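You operate a simulated robot arm through the tools that you are given. There is no shell and no other tool. Be economical: measure what you need, move in short steps, check, and stop when the job is done.

You are at the controls of a simulated robot arm. One attempt, no reset.

JOB
Park the purple plug in its holder and crank the lead in till it lies straight.
Fine: switch the socket strip off before unplugging and leave it off; turn the reel by its knob; set the hold slider to FREE for winding, back to HOLD after.

Only the result counts: the job must be done as asked and must still hold three seconds after the hand-in. Knocking over, shifting, dropping, spilling or breaking anything else fails it.

ROBOT AND FRAMES
A 7-joint arm with a two-finger parallel gripper, fixed in place. Base frame: the origin is at the foot of the arm, x ahead of it, y to its left, z up; the work surface is at about z = 860. Lengths are in mm, angles in degrees, forces in N, time in s.
With the tool pointing down near the work surface it reaches from about 300 to 700 mm from the base axis. Its first joint turns from -66.0 to 66.0 degrees. Payload 1.57 kg.
The TCP is the grasp point between the finger pads, 30 mm short of the fingertips. In the tool frame z runs along the fingers and y along their closing line. Largest opening 110 mm; finger width 24, thickness 12; the body of the gripper, 48 by 112 mm, starts 78 mm behind the TCP.
Orientation is told as [roll, pitch, yaw] about the base's x, y, z axes, in that order, counted from this pose: with the fingers straight down and closing along the base's y, the tool's x points along the base's -x, its y along +y and its z along -z.

CONTROLS
- The arm moves only by the tool step_arm. Its argument "plan" is a list that holds one entry, the list of rows, each a list of 7 numbers: the opening, from 0 (shut) to 1 (fully open), then the shift along the tool's x, y, z in mm, then the turn, a rotation vector about the tool's x, y, z in degrees. In form: [[[hand, x, y, z, wx, wy, wz], ...]]. A call has 1 to 12 rows; each row is the pose to reach, as a shift and turn from the pose commanded when the call began, along the tool's axes at that moment. A row lasts 0.2 s, in which the tool goes at most 50 mm and 8.6 degrees; a call with a longer step from one row to the next is refused whole, and so is a gripper value outside its range. A pose out of reach is approached as far as the arm can. The call stops where the force on the tool passes 70 N (or 10 N more than at its start, if that is more) or the arm is blocked; 0.2 s more then pass. Each finger travels about 108 mm/s and halts on what it meets, pressing with about 26 N; the grip force reading is that of the motor and also rises with nothing between the fingers. The clock runs only during rows and for 0.2 s after the last one: add rows that repeat a pose to give the fingers time. The reply holds the time, the measured pose of the TCP, the force on the tool along the base axes, the opening and the grip force, in the units named above and with some noise, with the torque about the TCP (base axes, N m) and any sound that the robot's microphone picked up.
- Cameras (640 x 400 px; columns grow to the right, rows downward): "scene" is fixed at [169.7, -401.4, 1420.3]; the picture's right is [0.63, -0.78, 0.00], its down [-0.43, -0.35, -0.83] and it looks along [0.64, 0.52, -0.56] (base axes); focal length 321 px, centre (320, 200). "wrist" rides on the gripper at [70, 16, -141] in the tool frame; the picture's right is [-0.23, 0.97, 0.00], its down [-0.86, -0.20, -0.48] and it looks along [-0.47, -0.11, 0.88] (tool axes); focal length 222 px, centre (320, 200).
- capture(camera): a new picture of that camera. It takes no simulated time.
- point_at(camera, pixels): for up to 12 pixels [column, row] of the newest picture of that camera ("zoom" is the newest enlarged one), the place [x, y, z] in the base frame of the surface seen there, good to about 2 mm, but the place of the scene camera against the robot may be out by one fixed shift of up to 18 mm in any direction. It takes no simulated time.
- inspect(camera, box): a new picture of the part [left, top, right, bottom] of that camera's present view, enlarged. It takes no simulated time.
- sign_off(): hands the job in; it is judged then, once.

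Keep the steps short. Do not move on a guess: measure, check each grasp and each placing, and mend mistakes. In all there are 80 turns and 46 pictures (those below and enlarged ones count). Leave the gripper open and the arm clear of the work at the hand-in unless told otherwise, and finish with a single line.

The tools are called after "Request:" as a command line: name --argument value ..., lists and objects as JSON in quotes. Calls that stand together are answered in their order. step_arm: Moves the arm, as the interface text tells. Its arguments: {"type":"object","properties":{"plan":{"type":"array","items":{"type":"array","items":{"type":"array","items":{"type":"number"}}}}},"required":["plan"]} The other tools are called the same way: capture (camera) takes a picture; point_at (camera, pixels) gives the place of the surface under pixels of a picture; inspect (camera, box) takes an enlarged picture of a part of a camera's view; sign_off () hands the job in.

At the start:

```text
clock: 0.0
position: [411.7, 34.5, 1222.0]
tcp_rot: [0.0, 0.0, 0.0]
wrist_force: [-0.2, -0.5, -0.9]
ft_torque: [-0.04, -0.02, -0.01]
gripper_width: 110.2
grasp_force: 0.1
```

scene: 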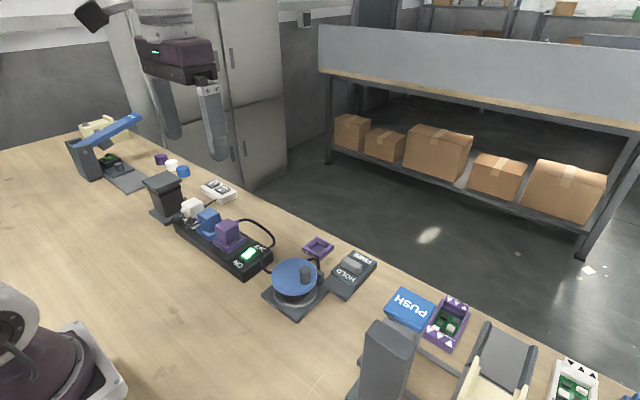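
wrist: 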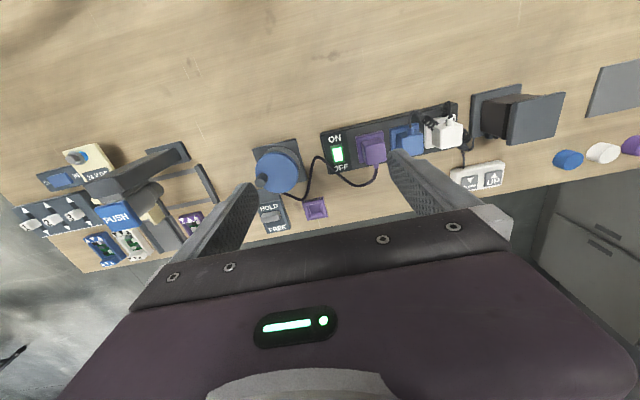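

I see the socket strip (scene about 225,245), the blue reel (295,280), the purple holder (318,247) and the HOLD/FREE slider (353,270). I'll enlarge them first.

Request:
inspect --camera "scene" --box '[140, 160, 400, 322]'

Request:
inspect --camera "wrist" --box '[230, 90, 480, 246]'

```text
2.46 times, centred on (270, 241) of scene
```

zoom: 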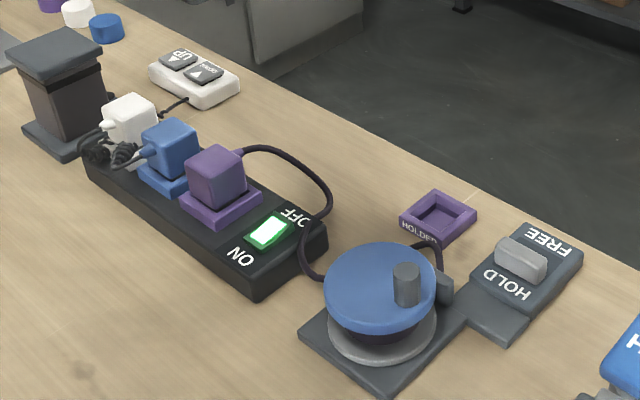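

```text
2.56 times, centred on (355, 168) of wrist
```

zoom: 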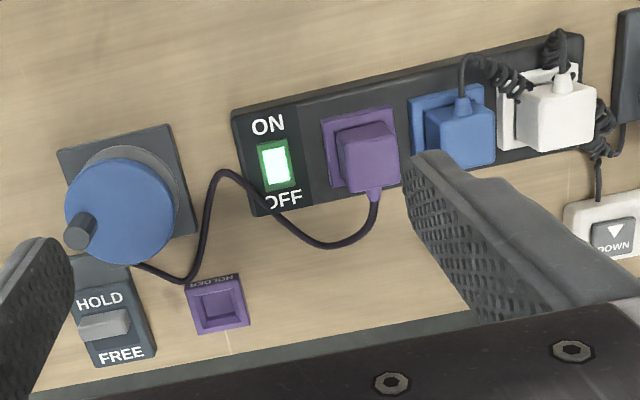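

Now I measure the key points in the wrist zoom: switch ends, plug top, holder, slider, reel knob and reel centre.

Request:
point_at --camera "zoom" --pixels '[[275, 148], [277, 185], [349, 138], [390, 132], [353, 188], [394, 183], [85, 226], [120, 205], [219, 306], [104, 323], [376, 195], [232, 215]]'

Request:
point_at --camera "zoom" --pixels '[[188, 288], [238, 279], [198, 331], [248, 322], [80, 325], [128, 318], [110, 335], [70, 215], [175, 205], [238, 112], [330, 120], [300, 208]]'

```text
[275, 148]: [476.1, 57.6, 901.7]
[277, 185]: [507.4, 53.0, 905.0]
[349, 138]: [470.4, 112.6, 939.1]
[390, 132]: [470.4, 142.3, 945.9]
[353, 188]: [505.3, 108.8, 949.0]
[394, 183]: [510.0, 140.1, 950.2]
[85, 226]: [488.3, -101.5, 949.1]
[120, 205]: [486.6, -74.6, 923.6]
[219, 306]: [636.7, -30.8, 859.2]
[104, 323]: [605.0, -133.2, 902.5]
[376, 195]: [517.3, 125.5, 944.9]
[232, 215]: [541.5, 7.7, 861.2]
```

```text
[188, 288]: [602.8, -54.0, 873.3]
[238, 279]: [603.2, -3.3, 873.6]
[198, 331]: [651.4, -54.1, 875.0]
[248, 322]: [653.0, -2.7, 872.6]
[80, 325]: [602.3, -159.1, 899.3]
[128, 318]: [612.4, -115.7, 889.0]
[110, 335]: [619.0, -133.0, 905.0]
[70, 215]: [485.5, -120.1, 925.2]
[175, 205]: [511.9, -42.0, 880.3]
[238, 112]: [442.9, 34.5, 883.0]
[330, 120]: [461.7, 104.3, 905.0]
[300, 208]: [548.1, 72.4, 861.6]
```

The switch rocker is at about (492,56,903), with OFF at the +x end. The plug top is about (490,125,950) and the holder (627,-28,874). Next I move down above the switch with the hand closed and look closer.

Request:
step_arm --plan '[[[0.6, -20, 5, 40, 0, 0, 0], [0.3, -40, 10, 80, 0, 0, 0], [0, -60, 16, 120, 0, 0, 0], [0, -78, 21.5, 150, 0, 0, 0], [0, -78, 21.5, 150, 0, 0, 0]]]'

Request:
capture --camera "wrist"

```text
clock: 1.2
position: [491.4, 55.2, 1073.9]
tcp_rot: [0.0, 0.0, -0.1]
wrist_force: [0.8, 0.9, 0.0]
ft_torque: [0.0, 0.0, -0.01]
gripper_width: 0.1
grasp_force: 20.9
```

```text
41 pictures are left
```

wrist: 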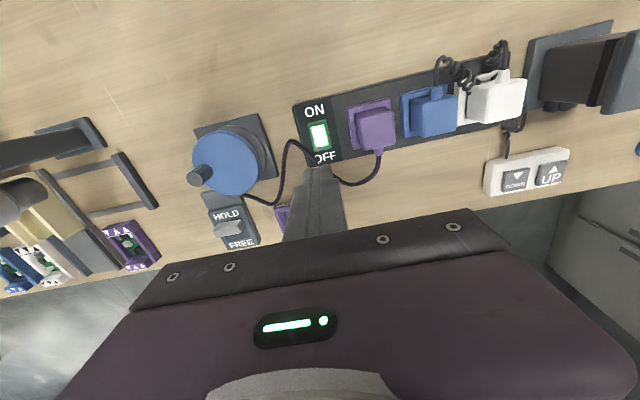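

The fingers are closed and the tips show at (318,170). I enlarge the switch and plugs to measure them precisely.

Request:
inspect --camera "wrist" --box '[280, 80, 440, 180]'

Request:
point_at --camera "zoom" --pixels '[[125, 168], [188, 160], [135, 280], [200, 272], [160, 190], [162, 245], [225, 200], [100, 230], [160, 300], [330, 170], [455, 150], [380, 255]]'

```text
4.00 times, centred on (360, 130) of wrist
```

zoom: 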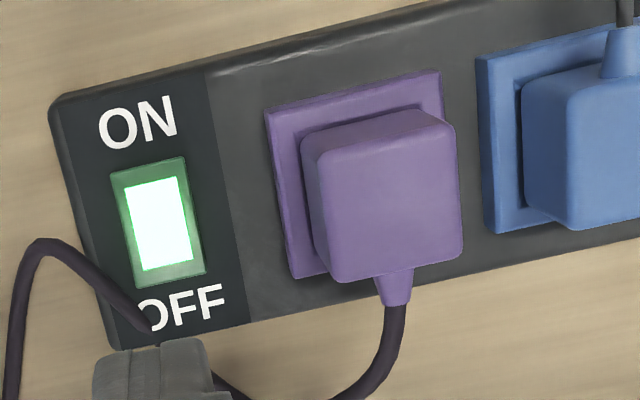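

```text
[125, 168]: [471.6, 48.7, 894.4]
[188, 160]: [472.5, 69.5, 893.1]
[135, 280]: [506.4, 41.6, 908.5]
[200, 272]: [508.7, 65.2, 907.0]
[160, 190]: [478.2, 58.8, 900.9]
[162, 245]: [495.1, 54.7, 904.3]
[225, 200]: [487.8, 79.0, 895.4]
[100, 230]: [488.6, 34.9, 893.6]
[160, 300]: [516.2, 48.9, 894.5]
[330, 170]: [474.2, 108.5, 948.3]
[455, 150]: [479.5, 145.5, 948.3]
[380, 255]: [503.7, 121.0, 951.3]
```

The rocker spans x 471–508, y 43–69, with the raised OFF end at z≈908. I go to x≈510, y≈55 and press down slowly on that end.

Request:
step_arm --plan '[[[0, -10, -0.5, 40, 0, 0, 0], [0, -20, -1, 80, 0, 0, 0], [0, -20, -1, 110, 0, 0, 0], [0, -20, -1, 125, 0, 0, 0], [0, -20, -1, 132, 0, 0, 0], [0, -20, -1, 136, 0, 0, 0], [0, -20, -1, 139, 0, 0, 0], [0, -20, -1, 139, 0, 0, 0]]]'

```text
clock: 3.0
position: [510.1, 54.2, 932.7]
tcp_rot: [0.0, 0.0, 0.0]
wrist_force: [0.1, 0.6, -0.4]
ft_torque: [-0.01, 0.01, -0.01]
gripper_width: 0.1
grasp_force: 20.9
heard: click
```

A click was heard. I lift and look at the switch.

Request:
step_arm --plan '[[[0, 0, 0, -40, 0, 0, 0], [0, 0, 0, -80, 0, 0, 0], [0, 20, 0, -125, 0, 0, 0], [0, 20, 0, -140, 0, 0, 0]]]'

Request:
inspect --camera "wrist" --box '[180, 80, 440, 242]'

```text
clock: 4.0
position: [491.9, 52.0, 1074.4]
tcp_rot: [0.0, 0.0, 0.0]
wrist_force: [-0.2, -0.1, 0.2]
ft_torque: [0.01, 0.01, 0.0]
gripper_width: 0.1
grasp_force: 21.8
```

```text
2.46 times, centred on (310, 161) of wrist
```

zoom: 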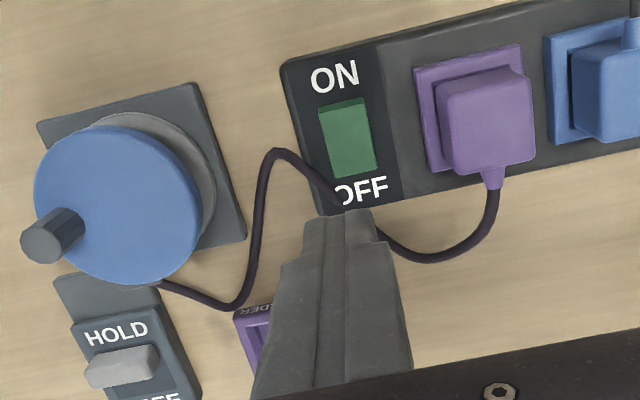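

The switch is off: the light is out and the rocker has flipped. I pull back a bit and open the hand to see the plug gap, the holder and the reel's lead guide clearly.

Request:
step_arm --plan '[[[0.3, 40, 10, 0, 0, 0, 0], [0.7, 70, 20, 10, 0, 0, 0], [1, 70, 20, 10, 0, 0, 0], [1, 70, 20, 10, 0, 0, 0]]]'

Request:
capture --camera "wrist"

Request:
inspect --camera "scene" --box '[250, 220, 390, 320]'

```text
clock: 5.0
position: [419.4, 71.1, 1064.0]
tcp_rot: [-0.1, 0.0, -0.1]
wrist_force: [0.7, 0.4, 0.2]
ft_torque: [0.0, 0.04, -0.01]
gripper_width: 110.1
grasp_force: 0.1
```

```text
38 pictures are left
```

wrist: 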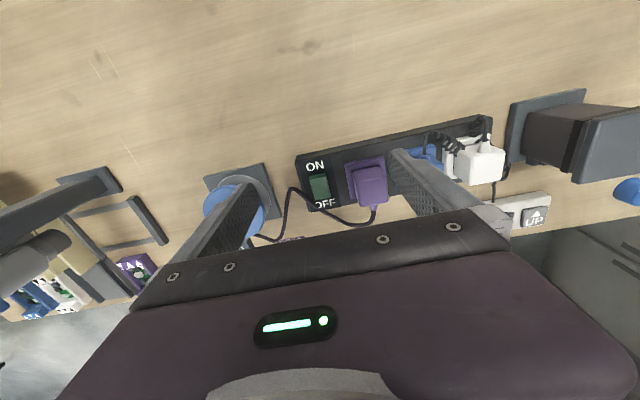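

```text
4.00 times, centred on (320, 270) of scene
```

zoom: 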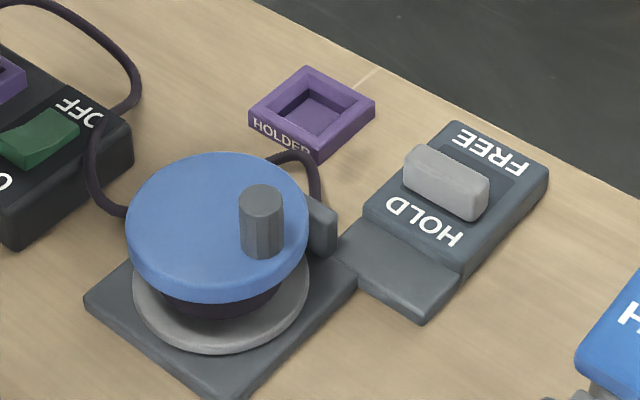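

I measure the lead guide block, holder corners (to calibrate the scene camera), slider and knob in this scene zoom.

Request:
point_at --camera "zoom" --pixels '[[310, 68], [250, 112], [374, 102], [318, 155], [311, 115], [322, 230], [316, 180], [262, 200], [412, 152], [482, 190], [445, 185], [290, 158]]'

Request:
point_at --camera "wrist" --pixels '[[347, 168], [355, 205], [388, 200], [358, 172], [386, 165], [376, 207], [374, 220], [350, 224], [392, 185], [425, 165], [232, 190]]'

```text
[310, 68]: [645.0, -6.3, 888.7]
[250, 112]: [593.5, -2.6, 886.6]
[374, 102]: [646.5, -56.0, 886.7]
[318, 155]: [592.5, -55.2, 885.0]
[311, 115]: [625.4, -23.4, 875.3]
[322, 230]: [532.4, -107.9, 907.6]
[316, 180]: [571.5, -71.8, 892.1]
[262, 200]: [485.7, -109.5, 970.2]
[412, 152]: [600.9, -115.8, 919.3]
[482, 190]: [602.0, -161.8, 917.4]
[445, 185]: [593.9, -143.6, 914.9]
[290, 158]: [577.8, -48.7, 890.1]
```

```text
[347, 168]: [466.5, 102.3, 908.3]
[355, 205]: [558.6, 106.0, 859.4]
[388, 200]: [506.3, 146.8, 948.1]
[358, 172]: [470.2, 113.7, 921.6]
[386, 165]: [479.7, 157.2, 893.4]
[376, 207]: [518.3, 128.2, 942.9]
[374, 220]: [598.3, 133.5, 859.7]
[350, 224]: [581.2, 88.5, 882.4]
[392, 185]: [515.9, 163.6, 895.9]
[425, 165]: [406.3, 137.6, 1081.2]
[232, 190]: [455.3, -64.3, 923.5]
```

The scene camera reads about (-8,-1.5,+12.5) off against the wrist. The guide block is near (540,-106,895). Now I look at the purple/blue plug gap in the scene view.

Request:
inspect --camera "scene" --box '[170, 190, 266, 250]'

```text
6.67 times, centred on (218, 220) of scene
```

zoom: 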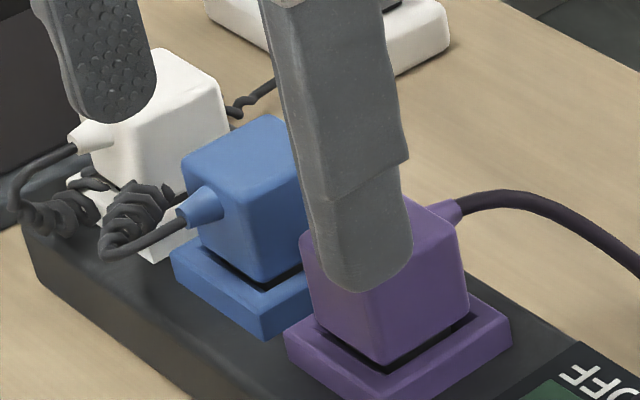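

A finger blocks the view. I shift 100 mm to the right (−y) so the wrist camera sees the purple/blue gap.

Request:
step_arm --plan '[[[1, 0, -50, 0, 0, 0, 0], [1, 0, -90, 0, 0, 0, 0], [1, 0, -90, 0, 0, 0, 0]]]'

Request:
inspect --camera "wrist" --box '[400, 90, 528, 170]'

```text
clock: 5.8
position: [421.3, -16.8, 1064.7]
tcp_rot: [0.0, 0.0, 0.1]
wrist_force: [-0.4, 0.6, -0.7]
ft_torque: [0.0, 0.03, -0.01]
gripper_width: 109.9
grasp_force: 0.0
```

```text
5.00 times, centred on (464, 130) of wrist
```

zoom: 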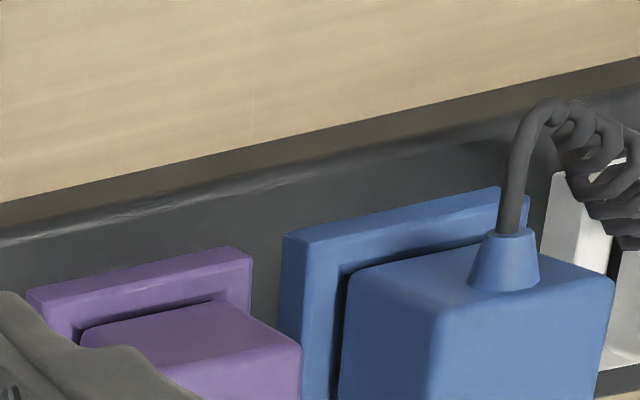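

Request:
point_at --camera "zoom" --pixels '[[300, 355], [285, 345], [225, 310], [180, 355], [250, 270], [285, 250], [310, 260], [355, 290], [440, 330], [360, 350], [600, 285], [240, 380]]'

```text
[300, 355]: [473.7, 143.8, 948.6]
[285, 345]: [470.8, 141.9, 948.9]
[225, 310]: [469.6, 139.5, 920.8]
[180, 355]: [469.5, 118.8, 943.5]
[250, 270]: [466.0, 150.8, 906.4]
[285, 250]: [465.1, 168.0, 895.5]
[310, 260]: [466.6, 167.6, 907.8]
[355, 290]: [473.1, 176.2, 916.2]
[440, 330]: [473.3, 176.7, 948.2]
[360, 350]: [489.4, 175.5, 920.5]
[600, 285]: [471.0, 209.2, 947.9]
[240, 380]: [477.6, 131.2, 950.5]
```

The purple plug spans y≈109–146, x≈470–508, top z 950. The blue plug starts at y≈175.5, leaving a 29 mm gap. I open to 58 mm, go above (489.5,127.5), and check before lowering.

Request:
step_arm --plan '[[[0.8, -20, 40, 0, 0, 0, 0], [0.6, -40, 80, 0, 0, 0, 0], [0.527, -60, 120, 10, 0, 0, 0], [0.527, -70, 142.5, 30, 0, 0, 0], [0.527, -70, 142.5, 50, 0, 0, 0], [0.527, -70, 142.5, 50, 0, 0, 0]]]'

Request:
inspect --camera "wrist" --box '[240, 90, 400, 190]'

Request:
inspect --camera "scene" --box '[170, 180, 282, 250]'

```text
clock: 7.2
position: [491.5, 129.9, 1010.4]
tcp_rot: [0.0, 0.1, 0.0]
wrist_force: [0.2, -0.5, -0.1]
ft_torque: [-0.02, 0.01, -0.01]
gripper_width: 57.9
grasp_force: 0.0
```

```text
4.00 times, centred on (320, 140) of wrist
```

zoom: 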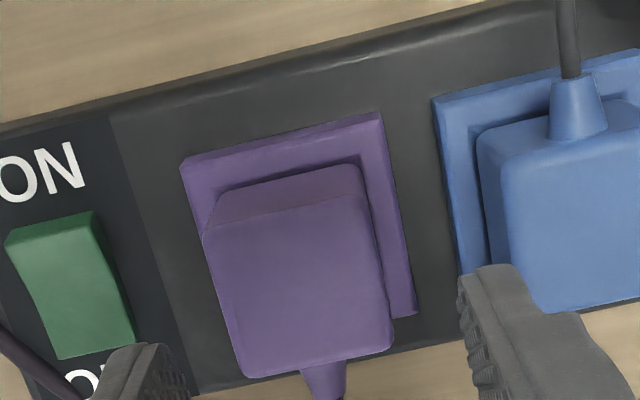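

```text
5.71 times, centred on (226, 215) of scene
```

zoom: 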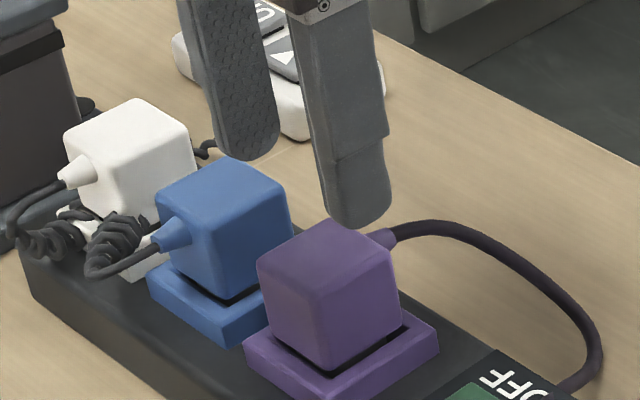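

I confirm the plug's centre with scene zoom points on its top corners.

Request:
point_at --camera "zoom" --pixels '[[328, 226], [263, 265], [393, 268], [327, 308], [328, 265]]'

```text
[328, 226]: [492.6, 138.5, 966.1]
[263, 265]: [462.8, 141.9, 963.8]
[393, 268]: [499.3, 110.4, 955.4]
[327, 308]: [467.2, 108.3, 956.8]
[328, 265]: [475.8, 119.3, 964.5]
```

The centre comes out at about (489,127), consistent. I lower straight down, then close and hold.

Request:
step_arm --plan '[[[0.527, 0, 0, 25, 0, 0, 0], [0.527, 0, 0, 45, 0, 0, 0], [0.527, 0, 0, 58, 0, 0, 0], [0.527, 0, 0, 66, 0, 0, 0], [0.527, 0, 0, 66, 0, 0, 0], [0.2, 0, 0, 66, 0, 0, 0], [0.2, 0, 0, 66, 0, 0, 0], [0.2, 0, 0, 66, 0, 0, 0]]]'

```text
clock: 9.0
position: [490.2, 126.9, 947.2]
tcp_rot: [0.0, 0.0, 0.0]
wrist_force: [0.2, -0.4, 0.3]
ft_torque: [0.03, 0.0, 0.02]
gripper_width: 39.3
grasp_force: 26.3
```

The grip is firm at 39.3 mm wide, 26 N. Now I pull straight up in small steps.

Request:
step_arm --plan '[[[0.2, 0, 0, -5, 0, 0, 0], [0.2, 0, 0, -10, 0, 0, 0], [0.2, 0, 0, -18, 0, 0, 0], [0.2, 0, 0, -30, 0, 0, 0], [0.2, 0, 0, -45, 0, 0, 0], [0.2, 0, 0, -45, 0, 0, 0]]]'

Request:
capture --camera "scene"

```text
clock: 10.4
position: [489.3, 126.4, 992.3]
tcp_rot: [0.0, 0.0, 0.0]
wrist_force: [0.7, 0.2, 0.3]
ft_torque: [0.04, -0.01, 0.01]
gripper_width: 39.3
grasp_force: 26.6
```

```text
32 pictures are left
```

scene: 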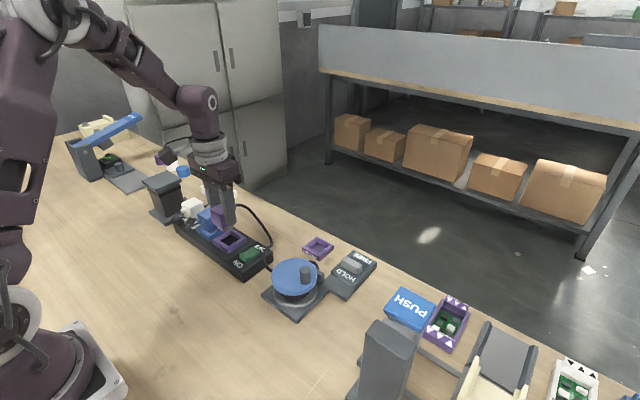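

Request:
inspect --camera "scene" --box '[190, 170, 350, 270]'

```text
4.00 times, centred on (270, 220) of scene
```

zoom: 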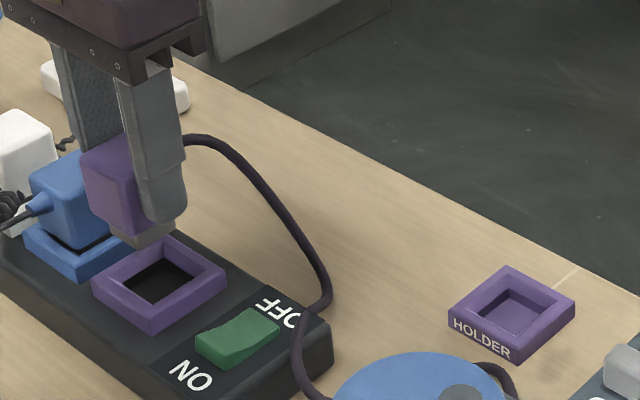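

The plug is out and held. I rotate it −90° in yaw so the lead faces the reel (−y side), while carrying it at height to above the holder.

Request:
step_arm --plan '[[[0.2, 0, 0, -15, 0, 0, 0], [0.2, -13, -15, -20, 0, 0, 8.5], [0.2, -26, -30, -20, 0, 0, 17], [0.2, -40, -45, -20, 0, 0, 25.5], [0.2, -53, -60, -20, 0, 0, 34], [0.2, -66, -75, -20, 0, 0, 42.5], [0.2, -80, -90, -20, 0, 0, 51], [0.2, -93, -105, -20, 0, 0, 59], [0.2, -107, -121, -20, 0, 0, 67], [0.2, -120, -137, -20, 0, 0, 75], [0.2, -130, -147, -20, 0, 0, 82.5], [0.2, -137.8, -156, -20, 0, 0, 90]]]'

Request:
capture --camera "wrist"

Request:
inspect --camera "scene" --box '[230, 170, 406, 280]'

```text
clock: 13.0
position: [628.2, -29.3, 1012.2]
tcp_rot: [-0.1, 0.0, -90.1]
wrist_force: [0.6, -0.3, -1.4]
ft_torque: [-0.01, 0.01, -0.04]
gripper_width: 39.7
grasp_force: 25.8
```

```text
30 pictures are left
```

wrist: 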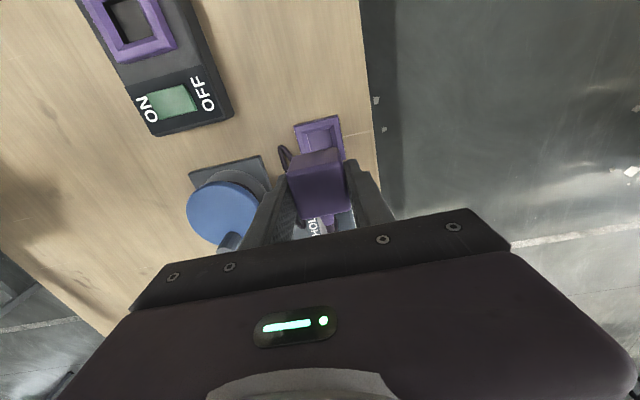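

```text
3.64 times, centred on (318, 225) of scene
```

zoom: 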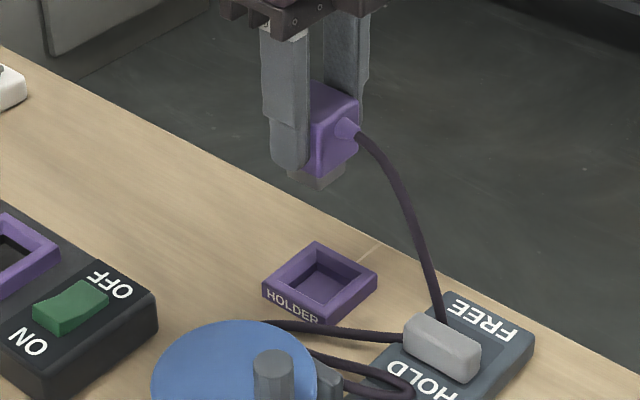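

The plug hangs above the holder with its lead on the −y side. I measure the holder's rim and pocket again in both views to centre precisely.

Request:
point_at --camera "wrist" --pixels '[[295, 125], [338, 116], [344, 158], [303, 131], [334, 124], [320, 140], [317, 180], [292, 152]]'

Request:
point_at --camera "zoom" --pixels '[[316, 242], [262, 287], [377, 276], [316, 250], [274, 286], [364, 276], [326, 307], [318, 288], [318, 178], [348, 128]]'

```text
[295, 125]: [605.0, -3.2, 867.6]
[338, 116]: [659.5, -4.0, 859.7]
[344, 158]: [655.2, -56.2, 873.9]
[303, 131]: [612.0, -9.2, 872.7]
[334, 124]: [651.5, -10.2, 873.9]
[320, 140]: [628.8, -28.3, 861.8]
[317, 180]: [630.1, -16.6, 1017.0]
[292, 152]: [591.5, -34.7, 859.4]
```

```text
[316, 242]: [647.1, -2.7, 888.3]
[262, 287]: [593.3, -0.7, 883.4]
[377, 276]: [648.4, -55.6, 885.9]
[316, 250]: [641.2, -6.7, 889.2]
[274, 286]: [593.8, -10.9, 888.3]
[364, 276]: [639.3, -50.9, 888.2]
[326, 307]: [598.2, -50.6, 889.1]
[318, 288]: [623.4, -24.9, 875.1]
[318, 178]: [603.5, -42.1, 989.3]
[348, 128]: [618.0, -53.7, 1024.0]
```

The holder centre is about (628,−28.5) and the TCP matches it. I lower in steps and stop before full seating, to read the forces.

Request:
step_arm --plan '[[[0.2, 0, 0, 30, 0, 0, 0], [0.2, 0, 0, 55, 0, 0, 0], [0.2, 0, 0, 70, 0, 0, 0], [0.2, 0, 0, 78, 0, 0, 0], [0.2, 0, 0, 82, 0, 0, 0], [0.2, 0, 0, 86, 0, 0, 0], [0.2, 0, 0, 86, 0, 0, 0]]]'

Request:
inspect --camera "scene" --box '[250, 190, 394, 280]'

```text
clock: 14.6
position: [628.7, -28.1, 928.2]
tcp_rot: [0.0, 0.0, -89.9]
wrist_force: [0.4, 0.3, -0.2]
ft_torque: [0.03, 0.01, 0.0]
gripper_width: 39.4
grasp_force: 25.5
```

```text
4.44 times, centred on (322, 235) of scene
```

zoom: 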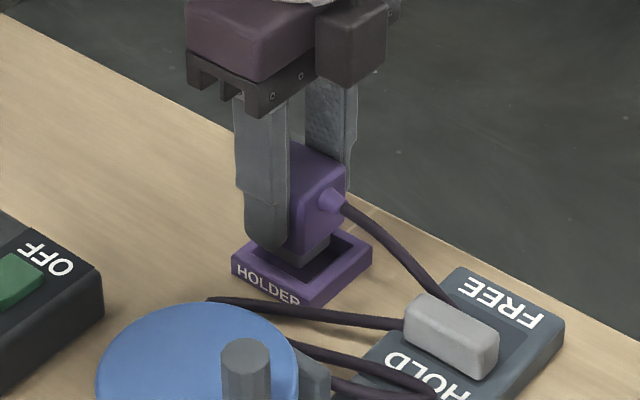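

The plug's grey foot is lined up with the pocket and there is no contact force. I continue down slowly.

Request:
step_arm --plan '[[[0.2, 0, 0, 3, 0, 0, 0], [0.2, 0, 0, 6, 0, 0, 0], [0.2, 0, 0, 9, 0, 0, 0], [0.2, 0, 0, 11, 0, 0, 0], [0.2, 0, 0, 13, 0, 0, 0], [0.2, 0, 0, 13, 0, 0, 0]]]'

Request:
inspect --camera "scene" --box '[250, 190, 394, 280]'

```text
clock: 16.0
position: [628.2, -29.0, 913.0]
tcp_rot: [0.0, 0.0, -90.1]
wrist_force: [0.1, -5.0, 0.8]
ft_torque: [-0.23, -0.02, 0.0]
gripper_width: 39.6
grasp_force: 26.0
```

```text
4.44 times, centred on (322, 235) of scene
```

zoom: 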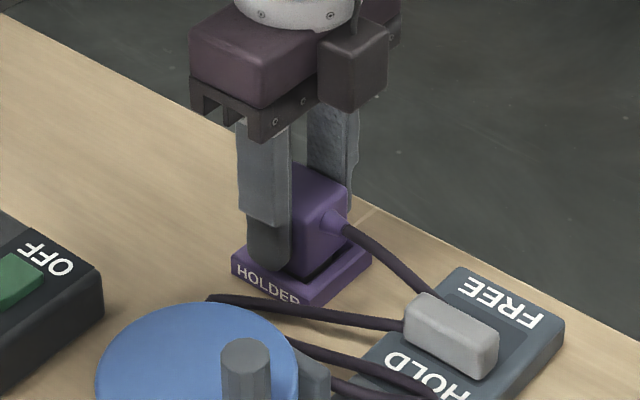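

There is a slight side push of −5 N in y and it is not bottomed yet. I ease 1 mm toward −y and press down a few mm more.

Request:
step_arm --plan '[[[0.2, -0.8, 0, 0, 0, 0, 0], [0.2, -0.8, 0, 2, 0, 0, 0], [0.2, -0.8, 0, 4, 0, 0, 0], [0.2, -0.8, 0, 6, 0, 0, 0], [0.2, -0.8, 0, 6, 0, 0, 0]]]'

```text
clock: 17.2
position: [628.2, -29.7, 908.1]
tcp_rot: [0.1, -0.1, -89.9]
wrist_force: [-1.2, 2.0, 23.5]
ft_torque: [0.05, 0.09, 0.02]
gripper_width: 39.5
grasp_force: 25.4
```

The downward contact is now 23 N at z=908, so the plug is on the pocket floor. I release gently and lift away.

Request:
step_arm --plan '[[[0.2, 0, 0, -1.5, 0, 0, 0], [0.55, 0, 0, -1.5, 0, 0, 0], [0.55, 0, 0, -1.5, 0, 0, 0], [0.55, 0, 0, -15, 0, 0, 0], [0.55, 0, 0, -40, 0, 0, 0], [0.55, 0, 0, -80, 0, 0, 0], [0.55, 0, 0, -120, 0, 0, 0]]]'

Request:
inspect --camera "scene" --box '[250, 190, 394, 280]'

Request:
capture --camera "wrist"

```text
clock: 18.8
position: [629.9, -30.1, 1028.8]
tcp_rot: [0.0, 0.0, -90.1]
wrist_force: [0.0, 0.1, -0.9]
ft_torque: [0.01, 0.01, -0.05]
gripper_width: 60.6
grasp_force: 0.1
```

```text
4.44 times, centred on (322, 235) of scene
```

zoom: 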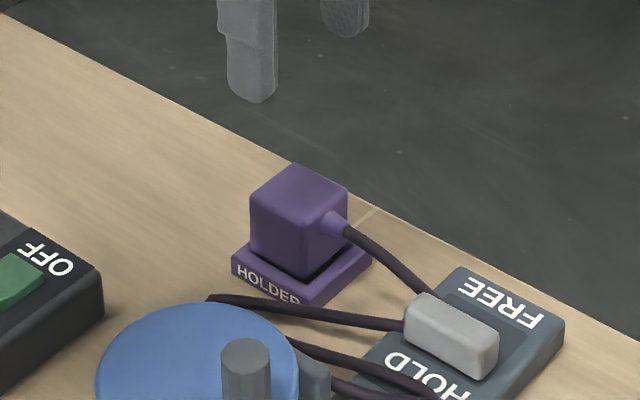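

```text
25 pictures are left
```

wrist: 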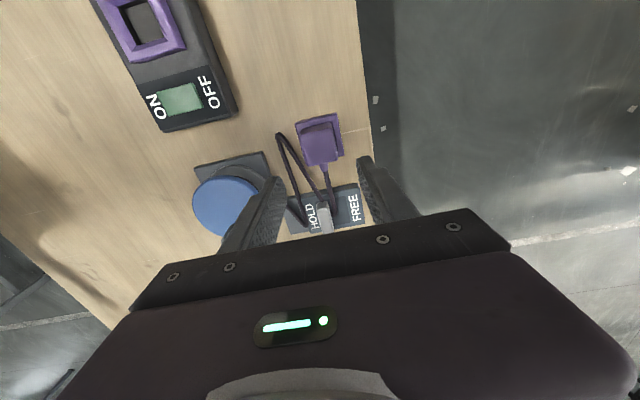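

The plug is seated and upright. Next is the slider. I move above it (about 609,−138) keeping this orientation, with fingers closing along the slide direction, and look.

Request:
step_arm --plan '[[[0.55, -40, -6, 0, 0, 0, 0], [0.55, -80, -12, 0, 0, 0, 0], [0.55, -108.5, -19, 10, 0, 0, 0], [0.55, -108.5, -19, 10, 0, 0, 0]]]'

Request:
inspect --camera "wrist" --box '[200, 50, 440, 200]'

Request:
inspect --camera "scene" --box '[270, 220, 398, 300]'

```text
clock: 19.8
position: [610.0, -138.2, 1015.6]
tcp_rot: [0.0, 0.0, -89.9]
wrist_force: [0.3, 0.5, 0.0]
ft_torque: [-0.01, -0.02, 0.0]
gripper_width: 60.3
grasp_force: 0.1
```

```text
2.67 times, centred on (320, 125) of wrist
```

zoom: 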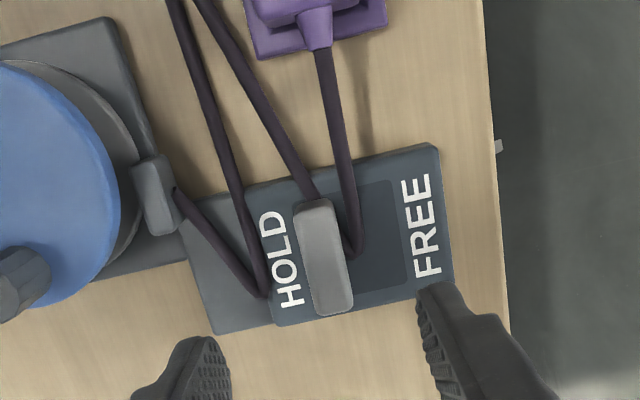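

```text
5.00 times, centred on (334, 260) of scene
```

zoom: 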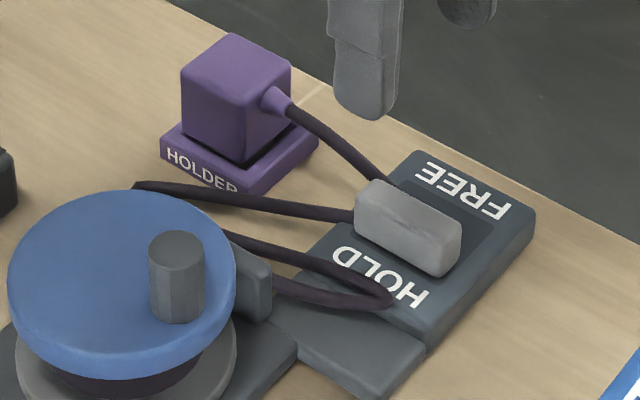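

I measure handle corners, the lead near the handle and the slider surface in this scene zoom (correction +8,+1.5,−12.5).

Request:
point_at --camera "zoom" --pixels '[[375, 182], [358, 212], [460, 228], [445, 262], [405, 220], [385, 296], [355, 262], [345, 215], [380, 175], [480, 240], [470, 195], [175, 240]]'

Request:
capture --camera "wrist"

Request:
point_at --camera "wrist" --pixels '[[299, 161], [312, 127], [325, 125], [330, 165], [322, 145], [333, 143], [299, 158], [296, 133], [257, 122], [206, 152], [280, 165], [345, 150]]'

```text
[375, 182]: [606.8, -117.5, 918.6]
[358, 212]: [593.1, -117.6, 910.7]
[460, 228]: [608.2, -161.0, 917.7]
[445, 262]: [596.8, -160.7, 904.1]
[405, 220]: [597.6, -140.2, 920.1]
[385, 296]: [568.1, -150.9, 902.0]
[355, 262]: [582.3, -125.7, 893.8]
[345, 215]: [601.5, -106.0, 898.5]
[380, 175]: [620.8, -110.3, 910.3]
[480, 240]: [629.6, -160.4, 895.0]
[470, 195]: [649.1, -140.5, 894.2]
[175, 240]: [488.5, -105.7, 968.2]
```

```text
22 pictures are left
```

wrist: 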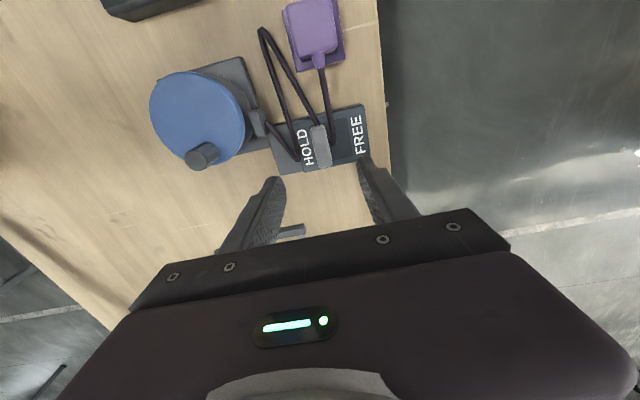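

```text
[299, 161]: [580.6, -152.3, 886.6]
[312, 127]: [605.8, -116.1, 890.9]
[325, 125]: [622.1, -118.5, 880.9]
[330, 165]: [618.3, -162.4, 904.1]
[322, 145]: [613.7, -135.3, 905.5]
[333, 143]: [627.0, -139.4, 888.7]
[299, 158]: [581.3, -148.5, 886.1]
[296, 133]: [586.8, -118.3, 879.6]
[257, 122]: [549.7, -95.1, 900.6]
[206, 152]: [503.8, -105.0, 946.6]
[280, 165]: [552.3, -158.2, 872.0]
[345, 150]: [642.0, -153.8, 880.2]
```

The handle top is z≈905, x≈602–619, y −116…−161. The lead lies no higher than about 890. I lower so the tips are at z≈893, above the lead, then close on the handle.

Request:
step_arm --plan '[[[0.5, 0, 1, 40, 0, 0, 0], [0.45, 0, 2, 75, 0, 0, 0], [0.45, 0, 2, 93, 0, 0, 0], [0.45, 0, 2, 93, 0, 0, 0], [0.05, 0, 2, 93, 0, 0, 0], [0.05, 0, 2, 93, 0, 0, 0]]]'

Request:
inspect --camera "scene" --box '[270, 220, 398, 300]'

```text
clock: 21.2
position: [612.7, -138.5, 927.5]
tcp_rot: [0.0, 0.0, -90.0]
wrist_force: [0.6, 0.2, -4.2]
ft_torque: [-0.37, -0.1, -0.01]
gripper_width: 17.5
grasp_force: 32.4
```

```text
5.00 times, centred on (334, 260) of scene
```

zoom: 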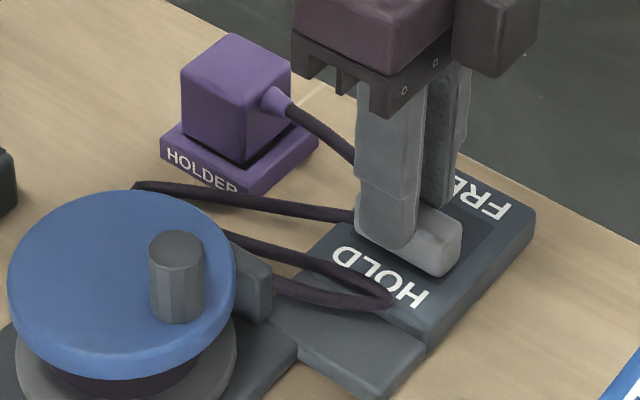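

The handle is gripped at 17.5 mm. I slide it toward FREE (+x) in small steps.

Request:
step_arm --plan '[[[0.05, 0, 5, 0, 0, 0, 0], [0.05, 0, 10, 0, 0, 0, 0], [0.05, 0, 15, 0, 0, 0, 0], [0.05, 0, 20, 0, 0, 0, 0], [0.05, 0, 20, 0, 0, 0, 0]]]'

Request:
inspect --camera "scene" --box '[270, 220, 398, 300]'

```text
clock: 22.4
position: [631.0, -137.8, 926.0]
tcp_rot: [0.2, -0.1, -89.9]
wrist_force: [0.9, -0.9, 28.2]
ft_torque: [-0.08, -0.02, -0.05]
gripper_width: 17.6
grasp_force: 32.6
```

```text
5.00 times, centred on (334, 260) of scene
```

zoom: 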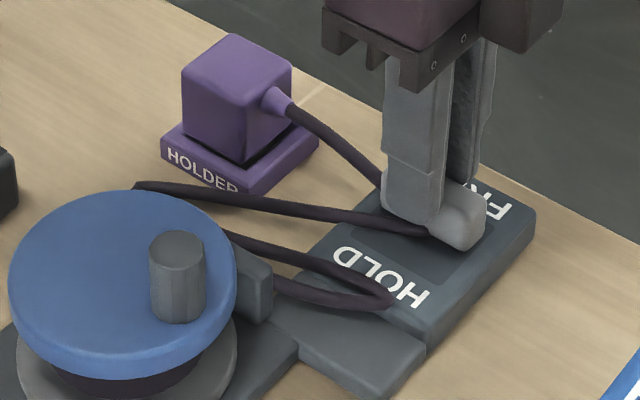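

The handle moved about 18 mm with no end stop felt, and some downward load built up. I relieve 2 mm in z and slide on a little to find the end.

Request:
step_arm --plan '[[[0.05, 0, 0, -2, 0, 0, 0], [0.05, 0, 3, -2, 0, 0, 0], [0.05, 0, 6, -2, 0, 0, 0], [0.05, 0, 6, -2, 0, 0, 0]]]'

```text
clock: 23.4
position: [637.9, -137.8, 926.9]
tcp_rot: [-0.1, 0.1, -90.0]
wrist_force: [0.0, -6.0, 9.7]
ft_torque: [-0.4, 0.01, 0.05]
gripper_width: 17.9
grasp_force: 32.4
```

There is still no x resistance. I go a bit further.

Request:
step_arm --plan '[[[0.05, 0, 3, -1, 0, 0, 0], [0.05, 0, 6, -1, 0, 0, 0], [0.05, 0, 6, -1, 0, 0, 0]]]'

Request:
inspect --camera "scene" --box '[270, 220, 398, 300]'

```text
clock: 24.2
position: [639.7, -139.9, 926.4]
tcp_rot: [-1.0, 0.0, -90.0]
wrist_force: [-49.8, -1.9, 13.6]
ft_torque: [-0.79, 1.24, 0.16]
gripper_width: 17.8
grasp_force: 32.3
```

```text
5.00 times, centred on (334, 260) of scene
```

zoom: 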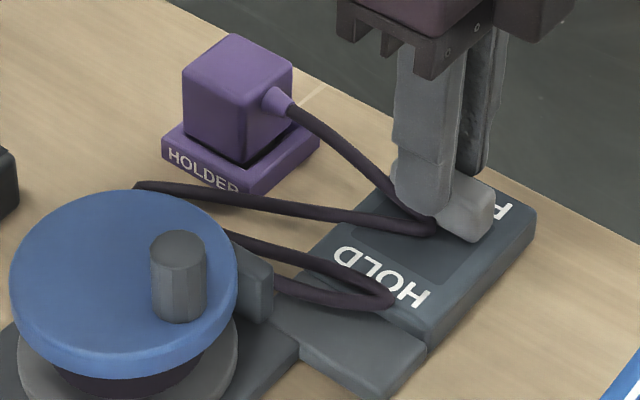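

The end stop is reached (−50 N), with the handle at FREE. I relax, release and lift, then look at the reel.

Request:
step_arm --plan '[[[0.05, 0, -4, -1, 0, 0, 0], [0.4, 0, -4, -1, 0, 0, 0], [0.4, 0, -4, -1, 0, 0, 0], [0.4, 0, -4, -30, 0, 0, 0], [0.4, 0, -4, -70, 0, 0, 0], [0.4, 0, -30, -105, 0, 0, 0], [0.4, 0, -75, -115, 0, 0, 0]]]'

Request:
inspect --camera "scene" --box '[250, 220, 394, 310]'

Request:
capture --camera "wrist"

```text
clock: 25.8
position: [568.6, -137.3, 1043.8]
tcp_rot: [0.0, 0.0, -90.0]
wrist_force: [0.0, -1.0, -0.1]
ft_torque: [-0.02, -0.05, 0.01]
gripper_width: 43.8
grasp_force: 0.0
```

```text
4.44 times, centred on (322, 265) of scene
```

zoom: 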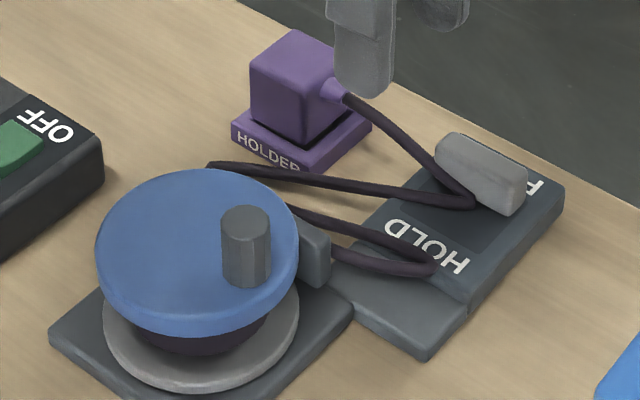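

```text
17 pictures are left
```

wrist: 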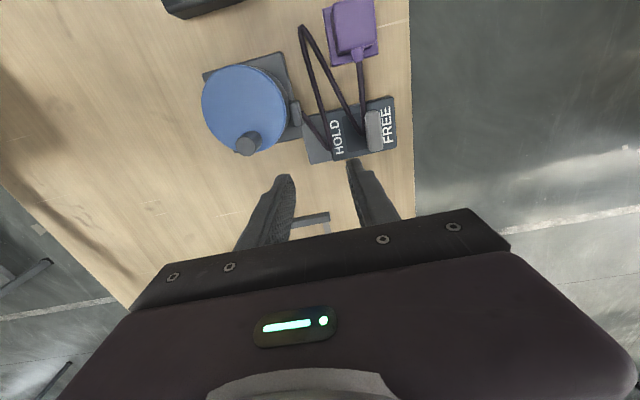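

The slider shows at FREE. Now I measure the reel disc rim and knob in the wrist picture.

Request:
point_at --camera "wrist" --pixels '[[204, 103], [285, 105], [243, 68], [230, 150], [247, 138], [249, 144], [242, 146], [256, 140], [258, 150], [244, 100], [294, 112], [222, 75]]'

```text
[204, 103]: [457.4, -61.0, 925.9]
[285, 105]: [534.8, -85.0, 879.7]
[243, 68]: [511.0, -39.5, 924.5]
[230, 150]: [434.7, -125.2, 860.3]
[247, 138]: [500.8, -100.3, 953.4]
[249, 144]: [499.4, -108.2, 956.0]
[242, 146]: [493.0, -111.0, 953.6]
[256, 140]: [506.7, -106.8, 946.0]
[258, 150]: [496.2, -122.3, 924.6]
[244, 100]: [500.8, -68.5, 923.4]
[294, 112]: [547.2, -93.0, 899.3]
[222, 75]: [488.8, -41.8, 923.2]
```

I need more rim points to fit the reel's centre.

Request:
point_at --camera "wrist" --pixels '[[203, 112], [212, 84], [232, 69], [262, 69], [278, 82], [286, 98], [284, 115], [272, 136], [226, 140], [212, 128], [247, 153], [203, 95]]'

```text
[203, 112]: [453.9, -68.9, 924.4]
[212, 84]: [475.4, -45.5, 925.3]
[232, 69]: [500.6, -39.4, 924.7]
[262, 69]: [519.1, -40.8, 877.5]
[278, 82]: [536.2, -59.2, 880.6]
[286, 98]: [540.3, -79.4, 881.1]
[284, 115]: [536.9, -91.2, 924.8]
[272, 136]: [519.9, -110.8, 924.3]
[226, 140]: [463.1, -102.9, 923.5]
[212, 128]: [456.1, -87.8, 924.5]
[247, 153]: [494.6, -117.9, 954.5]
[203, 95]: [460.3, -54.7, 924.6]
```

The reel centre is about (496,−79.5) with a 41 mm rim radius. The knob is at about (498,−109), top z 955, so the crank radius is about 29.5 mm. I move above the knob and check alignment.

Request:
step_arm --plan '[[[0.4, 14, -35, 0, 0, 0, 0], [0.4, 29, -69.5, 15, 0, 0, 0], [0.4, 29, -69.5, 38, 0, 0, 0], [0.4, 29, -69.5, 38, 0, 0, 0]]]'

Request:
inspect --camera "wrist" --box '[220, 70, 420, 195]'

```text
clock: 26.8
position: [497.8, -111.8, 1004.3]
tcp_rot: [0.0, 0.0, -89.8]
wrist_force: [-0.1, 0.7, 0.8]
ft_torque: [0.02, 0.0, -0.02]
gripper_width: 44.0
grasp_force: 0.1
```

```text
3.20 times, centred on (320, 132) of wrist
```

zoom: 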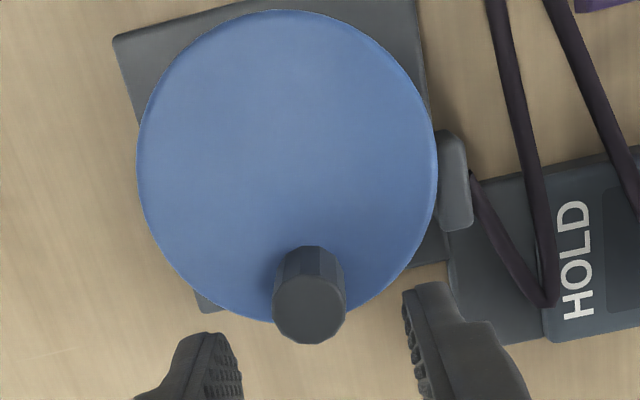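

Request:
point_at --camera "zoom" --pixels '[[309, 308], [276, 308], [341, 308], [309, 278], [309, 338], [140, 165], [432, 165], [280, 16], [170, 70], [400, 70], [180, 275], [395, 270]]'

```text
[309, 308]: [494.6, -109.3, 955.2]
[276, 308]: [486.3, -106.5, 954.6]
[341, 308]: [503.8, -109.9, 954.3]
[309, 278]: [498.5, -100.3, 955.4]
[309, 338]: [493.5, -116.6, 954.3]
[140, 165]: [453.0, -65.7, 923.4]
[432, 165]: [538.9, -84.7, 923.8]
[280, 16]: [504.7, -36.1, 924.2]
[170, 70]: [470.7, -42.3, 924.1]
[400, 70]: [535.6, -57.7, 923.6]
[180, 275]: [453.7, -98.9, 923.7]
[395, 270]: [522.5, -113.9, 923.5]
```

The knob centre is (495.3,−108.5), 17 mm across, and the reel centre is about (495,−78.7). I shift −2.7 in x, lower so the tips sit about 7 mm above the disc, and close.

Request:
step_arm --plan '[[[0.4, 0, -2.7, 20, 0, 0, 0], [0.4, 0, -2.7, 36, 0, 0, 0], [0.4, 0, -2.7, 42, 0, 0, 0], [0.4, 0, -2.7, 42, 0, 0, 0], [0.05, 0, -2.7, 42, 0, 0, 0], [0.05, 0, -2.7, 42, 0, 0, 0]]]'

```text
clock: 28.2
position: [495.3, -112.3, 962.0]
tcp_rot: [-0.3, -0.1, -90.0]
wrist_force: [-14.2, 0.1, -0.1]
ft_torque: [0.16, -0.13, 0.0]
gripper_width: 22.0
grasp_force: 35.0
```

The knob is gripped (22 mm, 35 N) with a slight side load of −14 N in x. I relax 1.5 mm and try a small counter-clockwise turn (40°) along the circle to feel which way it winds.

Request:
step_arm --plan '[[[0.05, 0, -1.5, 0, 0, 0, 0], [0.05, 0.5, 3.7, 0, 0, 0, 0], [0.05, 1.8, 8.8, 0, 0, 0, 0], [0.05, 4, 13.5, 0, 0, 0, 0], [0.05, 7, 17.8, 0, 0, 0, 0], [0.05, 7, 17.8, 0, 0, 0, 0]]]'

Request:
inspect --camera "scene" --box '[250, 220, 394, 310]'

```text
clock: 29.6
position: [508.4, -103.3, 962.1]
tcp_rot: [-0.7, 0.2, -90.1]
wrist_force: [-46.7, -8.1, -7.2]
ft_torque: [-0.13, 0.22, -0.22]
gripper_width: 47.0
grasp_force: 23.7
```

```text
4.44 times, centred on (322, 265) of scene
```

zoom: 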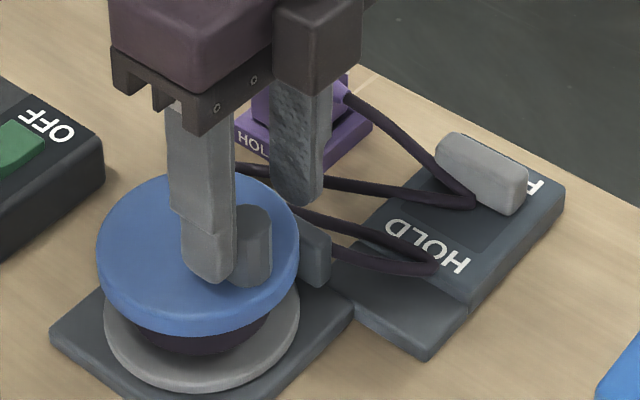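

Counter-clockwise is blocked: the fingers were forced to 47 mm and the lead is unchanged. So it must wind clockwise. I go back, re-open to centre on the knob, and look before re-gripping.

Request:
step_arm --plan '[[[0.45, -4, -9, 0, 0, 0, 0], [0.45, -7, -17.8, 0, 0, 0, 0], [0.45, -7, -17.8, 0, 0, 0, 0], [0.45, -7, -17.8, 0, 0, 0, 0]]]'

Request:
capture --camera "wrist"

```text
clock: 30.6
position: [497.4, -108.5, 961.7]
tcp_rot: [-0.1, 0.0, -90.0]
wrist_force: [0.3, -0.4, 0.4]
ft_torque: [0.04, 0.0, 0.01]
gripper_width: 49.5
grasp_force: 0.1
```

```text
14 pictures are left
```

wrist: 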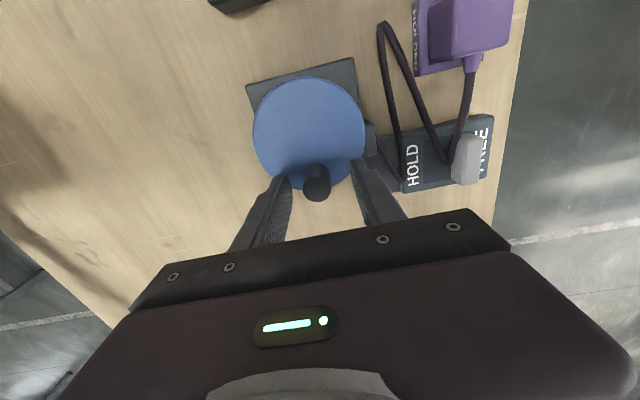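

Request:
point_at --camera "wrist" --pixels '[[317, 190], [308, 188], [328, 187], [317, 181], [317, 198], [285, 185], [365, 170]]'

```text
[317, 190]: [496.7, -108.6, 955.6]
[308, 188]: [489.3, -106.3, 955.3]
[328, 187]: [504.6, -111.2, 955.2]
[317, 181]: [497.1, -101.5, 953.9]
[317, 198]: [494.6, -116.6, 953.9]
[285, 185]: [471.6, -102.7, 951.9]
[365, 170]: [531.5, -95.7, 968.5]
```

The knob is at (497,−109), between the open fingers. I close again and try 40° clockwise (toward −x).

Request:
step_arm --plan '[[[0.1, 0, 0, 0, 0, 0, 0], [0.05, 0, 0, 0, 0, 0, 0], [0.05, 0, 0, 0, 0, 0, 0], [0.05, 0.5, -5.2, 0, 0, 0, 0], [0.05, 1.8, -10.3, 0, 0, 0, 0], [0.05, 4, -15, 0, 0, 0, 0], [0.05, 7, -19.3, 0, 0, 0, 0], [0.05, 7, -19.3, 0, 0, 0, 0]]]'

```text
clock: 32.4
position: [477.5, -102.7, 962.1]
tcp_rot: [0.0, -0.1, -90.0]
wrist_force: [-7.8, -11.5, 17.0]
ft_torque: [-0.97, 0.61, -0.01]
gripper_width: 21.4
grasp_force: 34.6
```

It turns freely clockwise. I continue along the circle to about 130°.

Request:
step_arm --plan '[[[0.05, 5.7, -5.2, 0, 0, 0, 0], [0.05, 12.6, -8.9, 0, 0, 0, 0], [0.05, 20.2, -10.5, 0, 0, 0, 0], [0.05, 28, -10.2, 0, 0, 0, 0], [0.05, 35.4, -7.8, 0, 0, 0, 0], [0.05, 42, -3.7, 0, 0, 0, 0], [0.05, 42, -3.7, 0, 0, 0, 0]]]'

Request:
capture --camera "scene"

```text
clock: 34.0
position: [472.5, -58.6, 961.3]
tcp_rot: [0.0, 0.1, -89.9]
wrist_force: [-15.6, 16.1, -23.3]
ft_torque: [0.51, -0.22, -0.02]
gripper_width: 21.8
grasp_force: 34.7
```

```text
13 pictures are left
```

scene: 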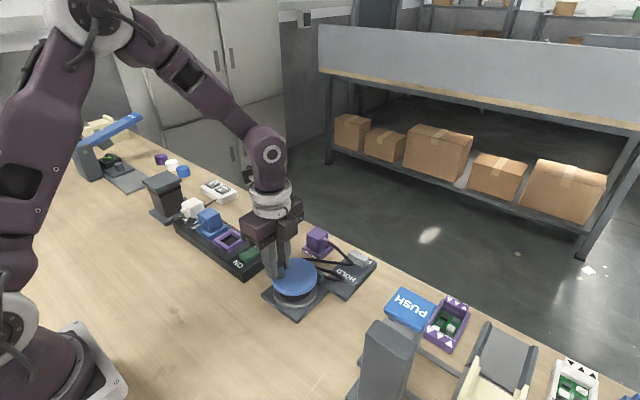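

It turns well, with small radial forces. I continue from 130° to 250°.

Request:
step_arm --plan '[[[0.05, 5.4, 5.4, 0, 0, 0, 0], [0.05, 9.5, 12, 0, 0, 0, 0], [0.05, 11, 19.6, 0, 0, 0, 0], [0.05, 10.7, 27.5, 0, 0, 0, 0], [0.05, 8.3, 35.2, 0, 0, 0, 0], [0.05, 4, 42, 0, 0, 0, 0], [0.05, -2, 47.2, 0, 0, 0, 0], [0.05, -9, 50.8, 0, 0, 0, 0], [0.05, -9, 50.8, 0, 0, 0, 0]]]'

Request:
inspect --camera "scene" --box '[250, 210, 394, 300]'

```text
clock: 36.0
position: [523.5, -70.5, 963.0]
tcp_rot: [-0.1, -0.1, -90.1]
wrist_force: [-1.5, -1.1, -22.0]
ft_torque: [-0.6, -0.43, -0.02]
gripper_width: 21.7
grasp_force: 34.6
```

```text
4.44 times, centred on (322, 255) of scene
```

zoom: 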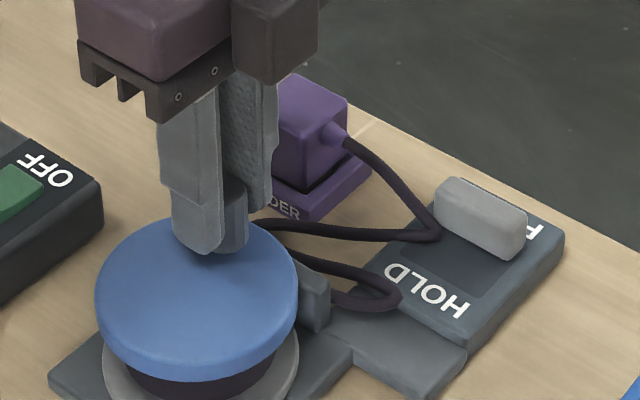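

The loops are shrinking, so this direction winds in. I continue from 250° to 400°.

Request:
step_arm --plan '[[[0.05, -7.6, 1.7, 0, 0, 0, 0], [0.05, -15.4, 1.3, 0, 0, 0, 0], [0.05, -22.8, -1, 0, 0, 0, 0], [0.05, -29.4, -5.2, 0, 0, 0, 0], [0.05, -34.6, -10.9, 0, 0, 0, 0], [0.05, -38.2, -17.8, 0, 0, 0, 0], [0.05, -39.9, -25.4, 0, 0, 0, 0], [0.05, -39.5, -33.2, 0, 0, 0, 0], [0.05, -37.2, -40.6, 0, 0, 0, 0], [0.05, -33, -47.2, 0, 0, 0, 0], [0.05, -33, -47.2, 0, 0, 0, 0]]]'

Request:
inspect --camera "scene" --box '[250, 210, 394, 300]'

```text
clock: 38.4
position: [475.7, -102.0, 960.7]
tcp_rot: [-0.1, 0.0, -90.1]
wrist_force: [-2.7, -0.3, 1.9]
ft_torque: [-0.21, -0.43, 0.0]
gripper_width: 21.0
grasp_force: 34.3
```

```text
4.44 times, centred on (322, 255) of scene
```

zoom: 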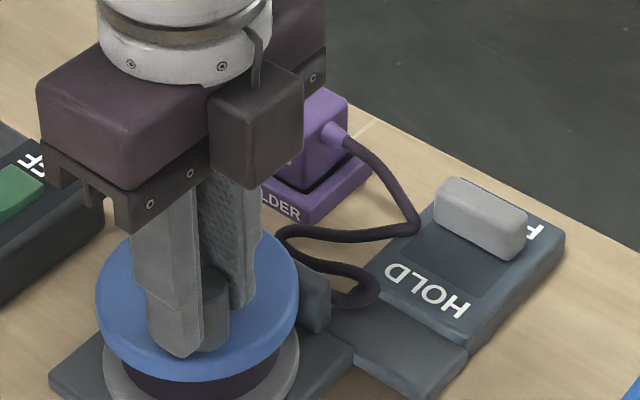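

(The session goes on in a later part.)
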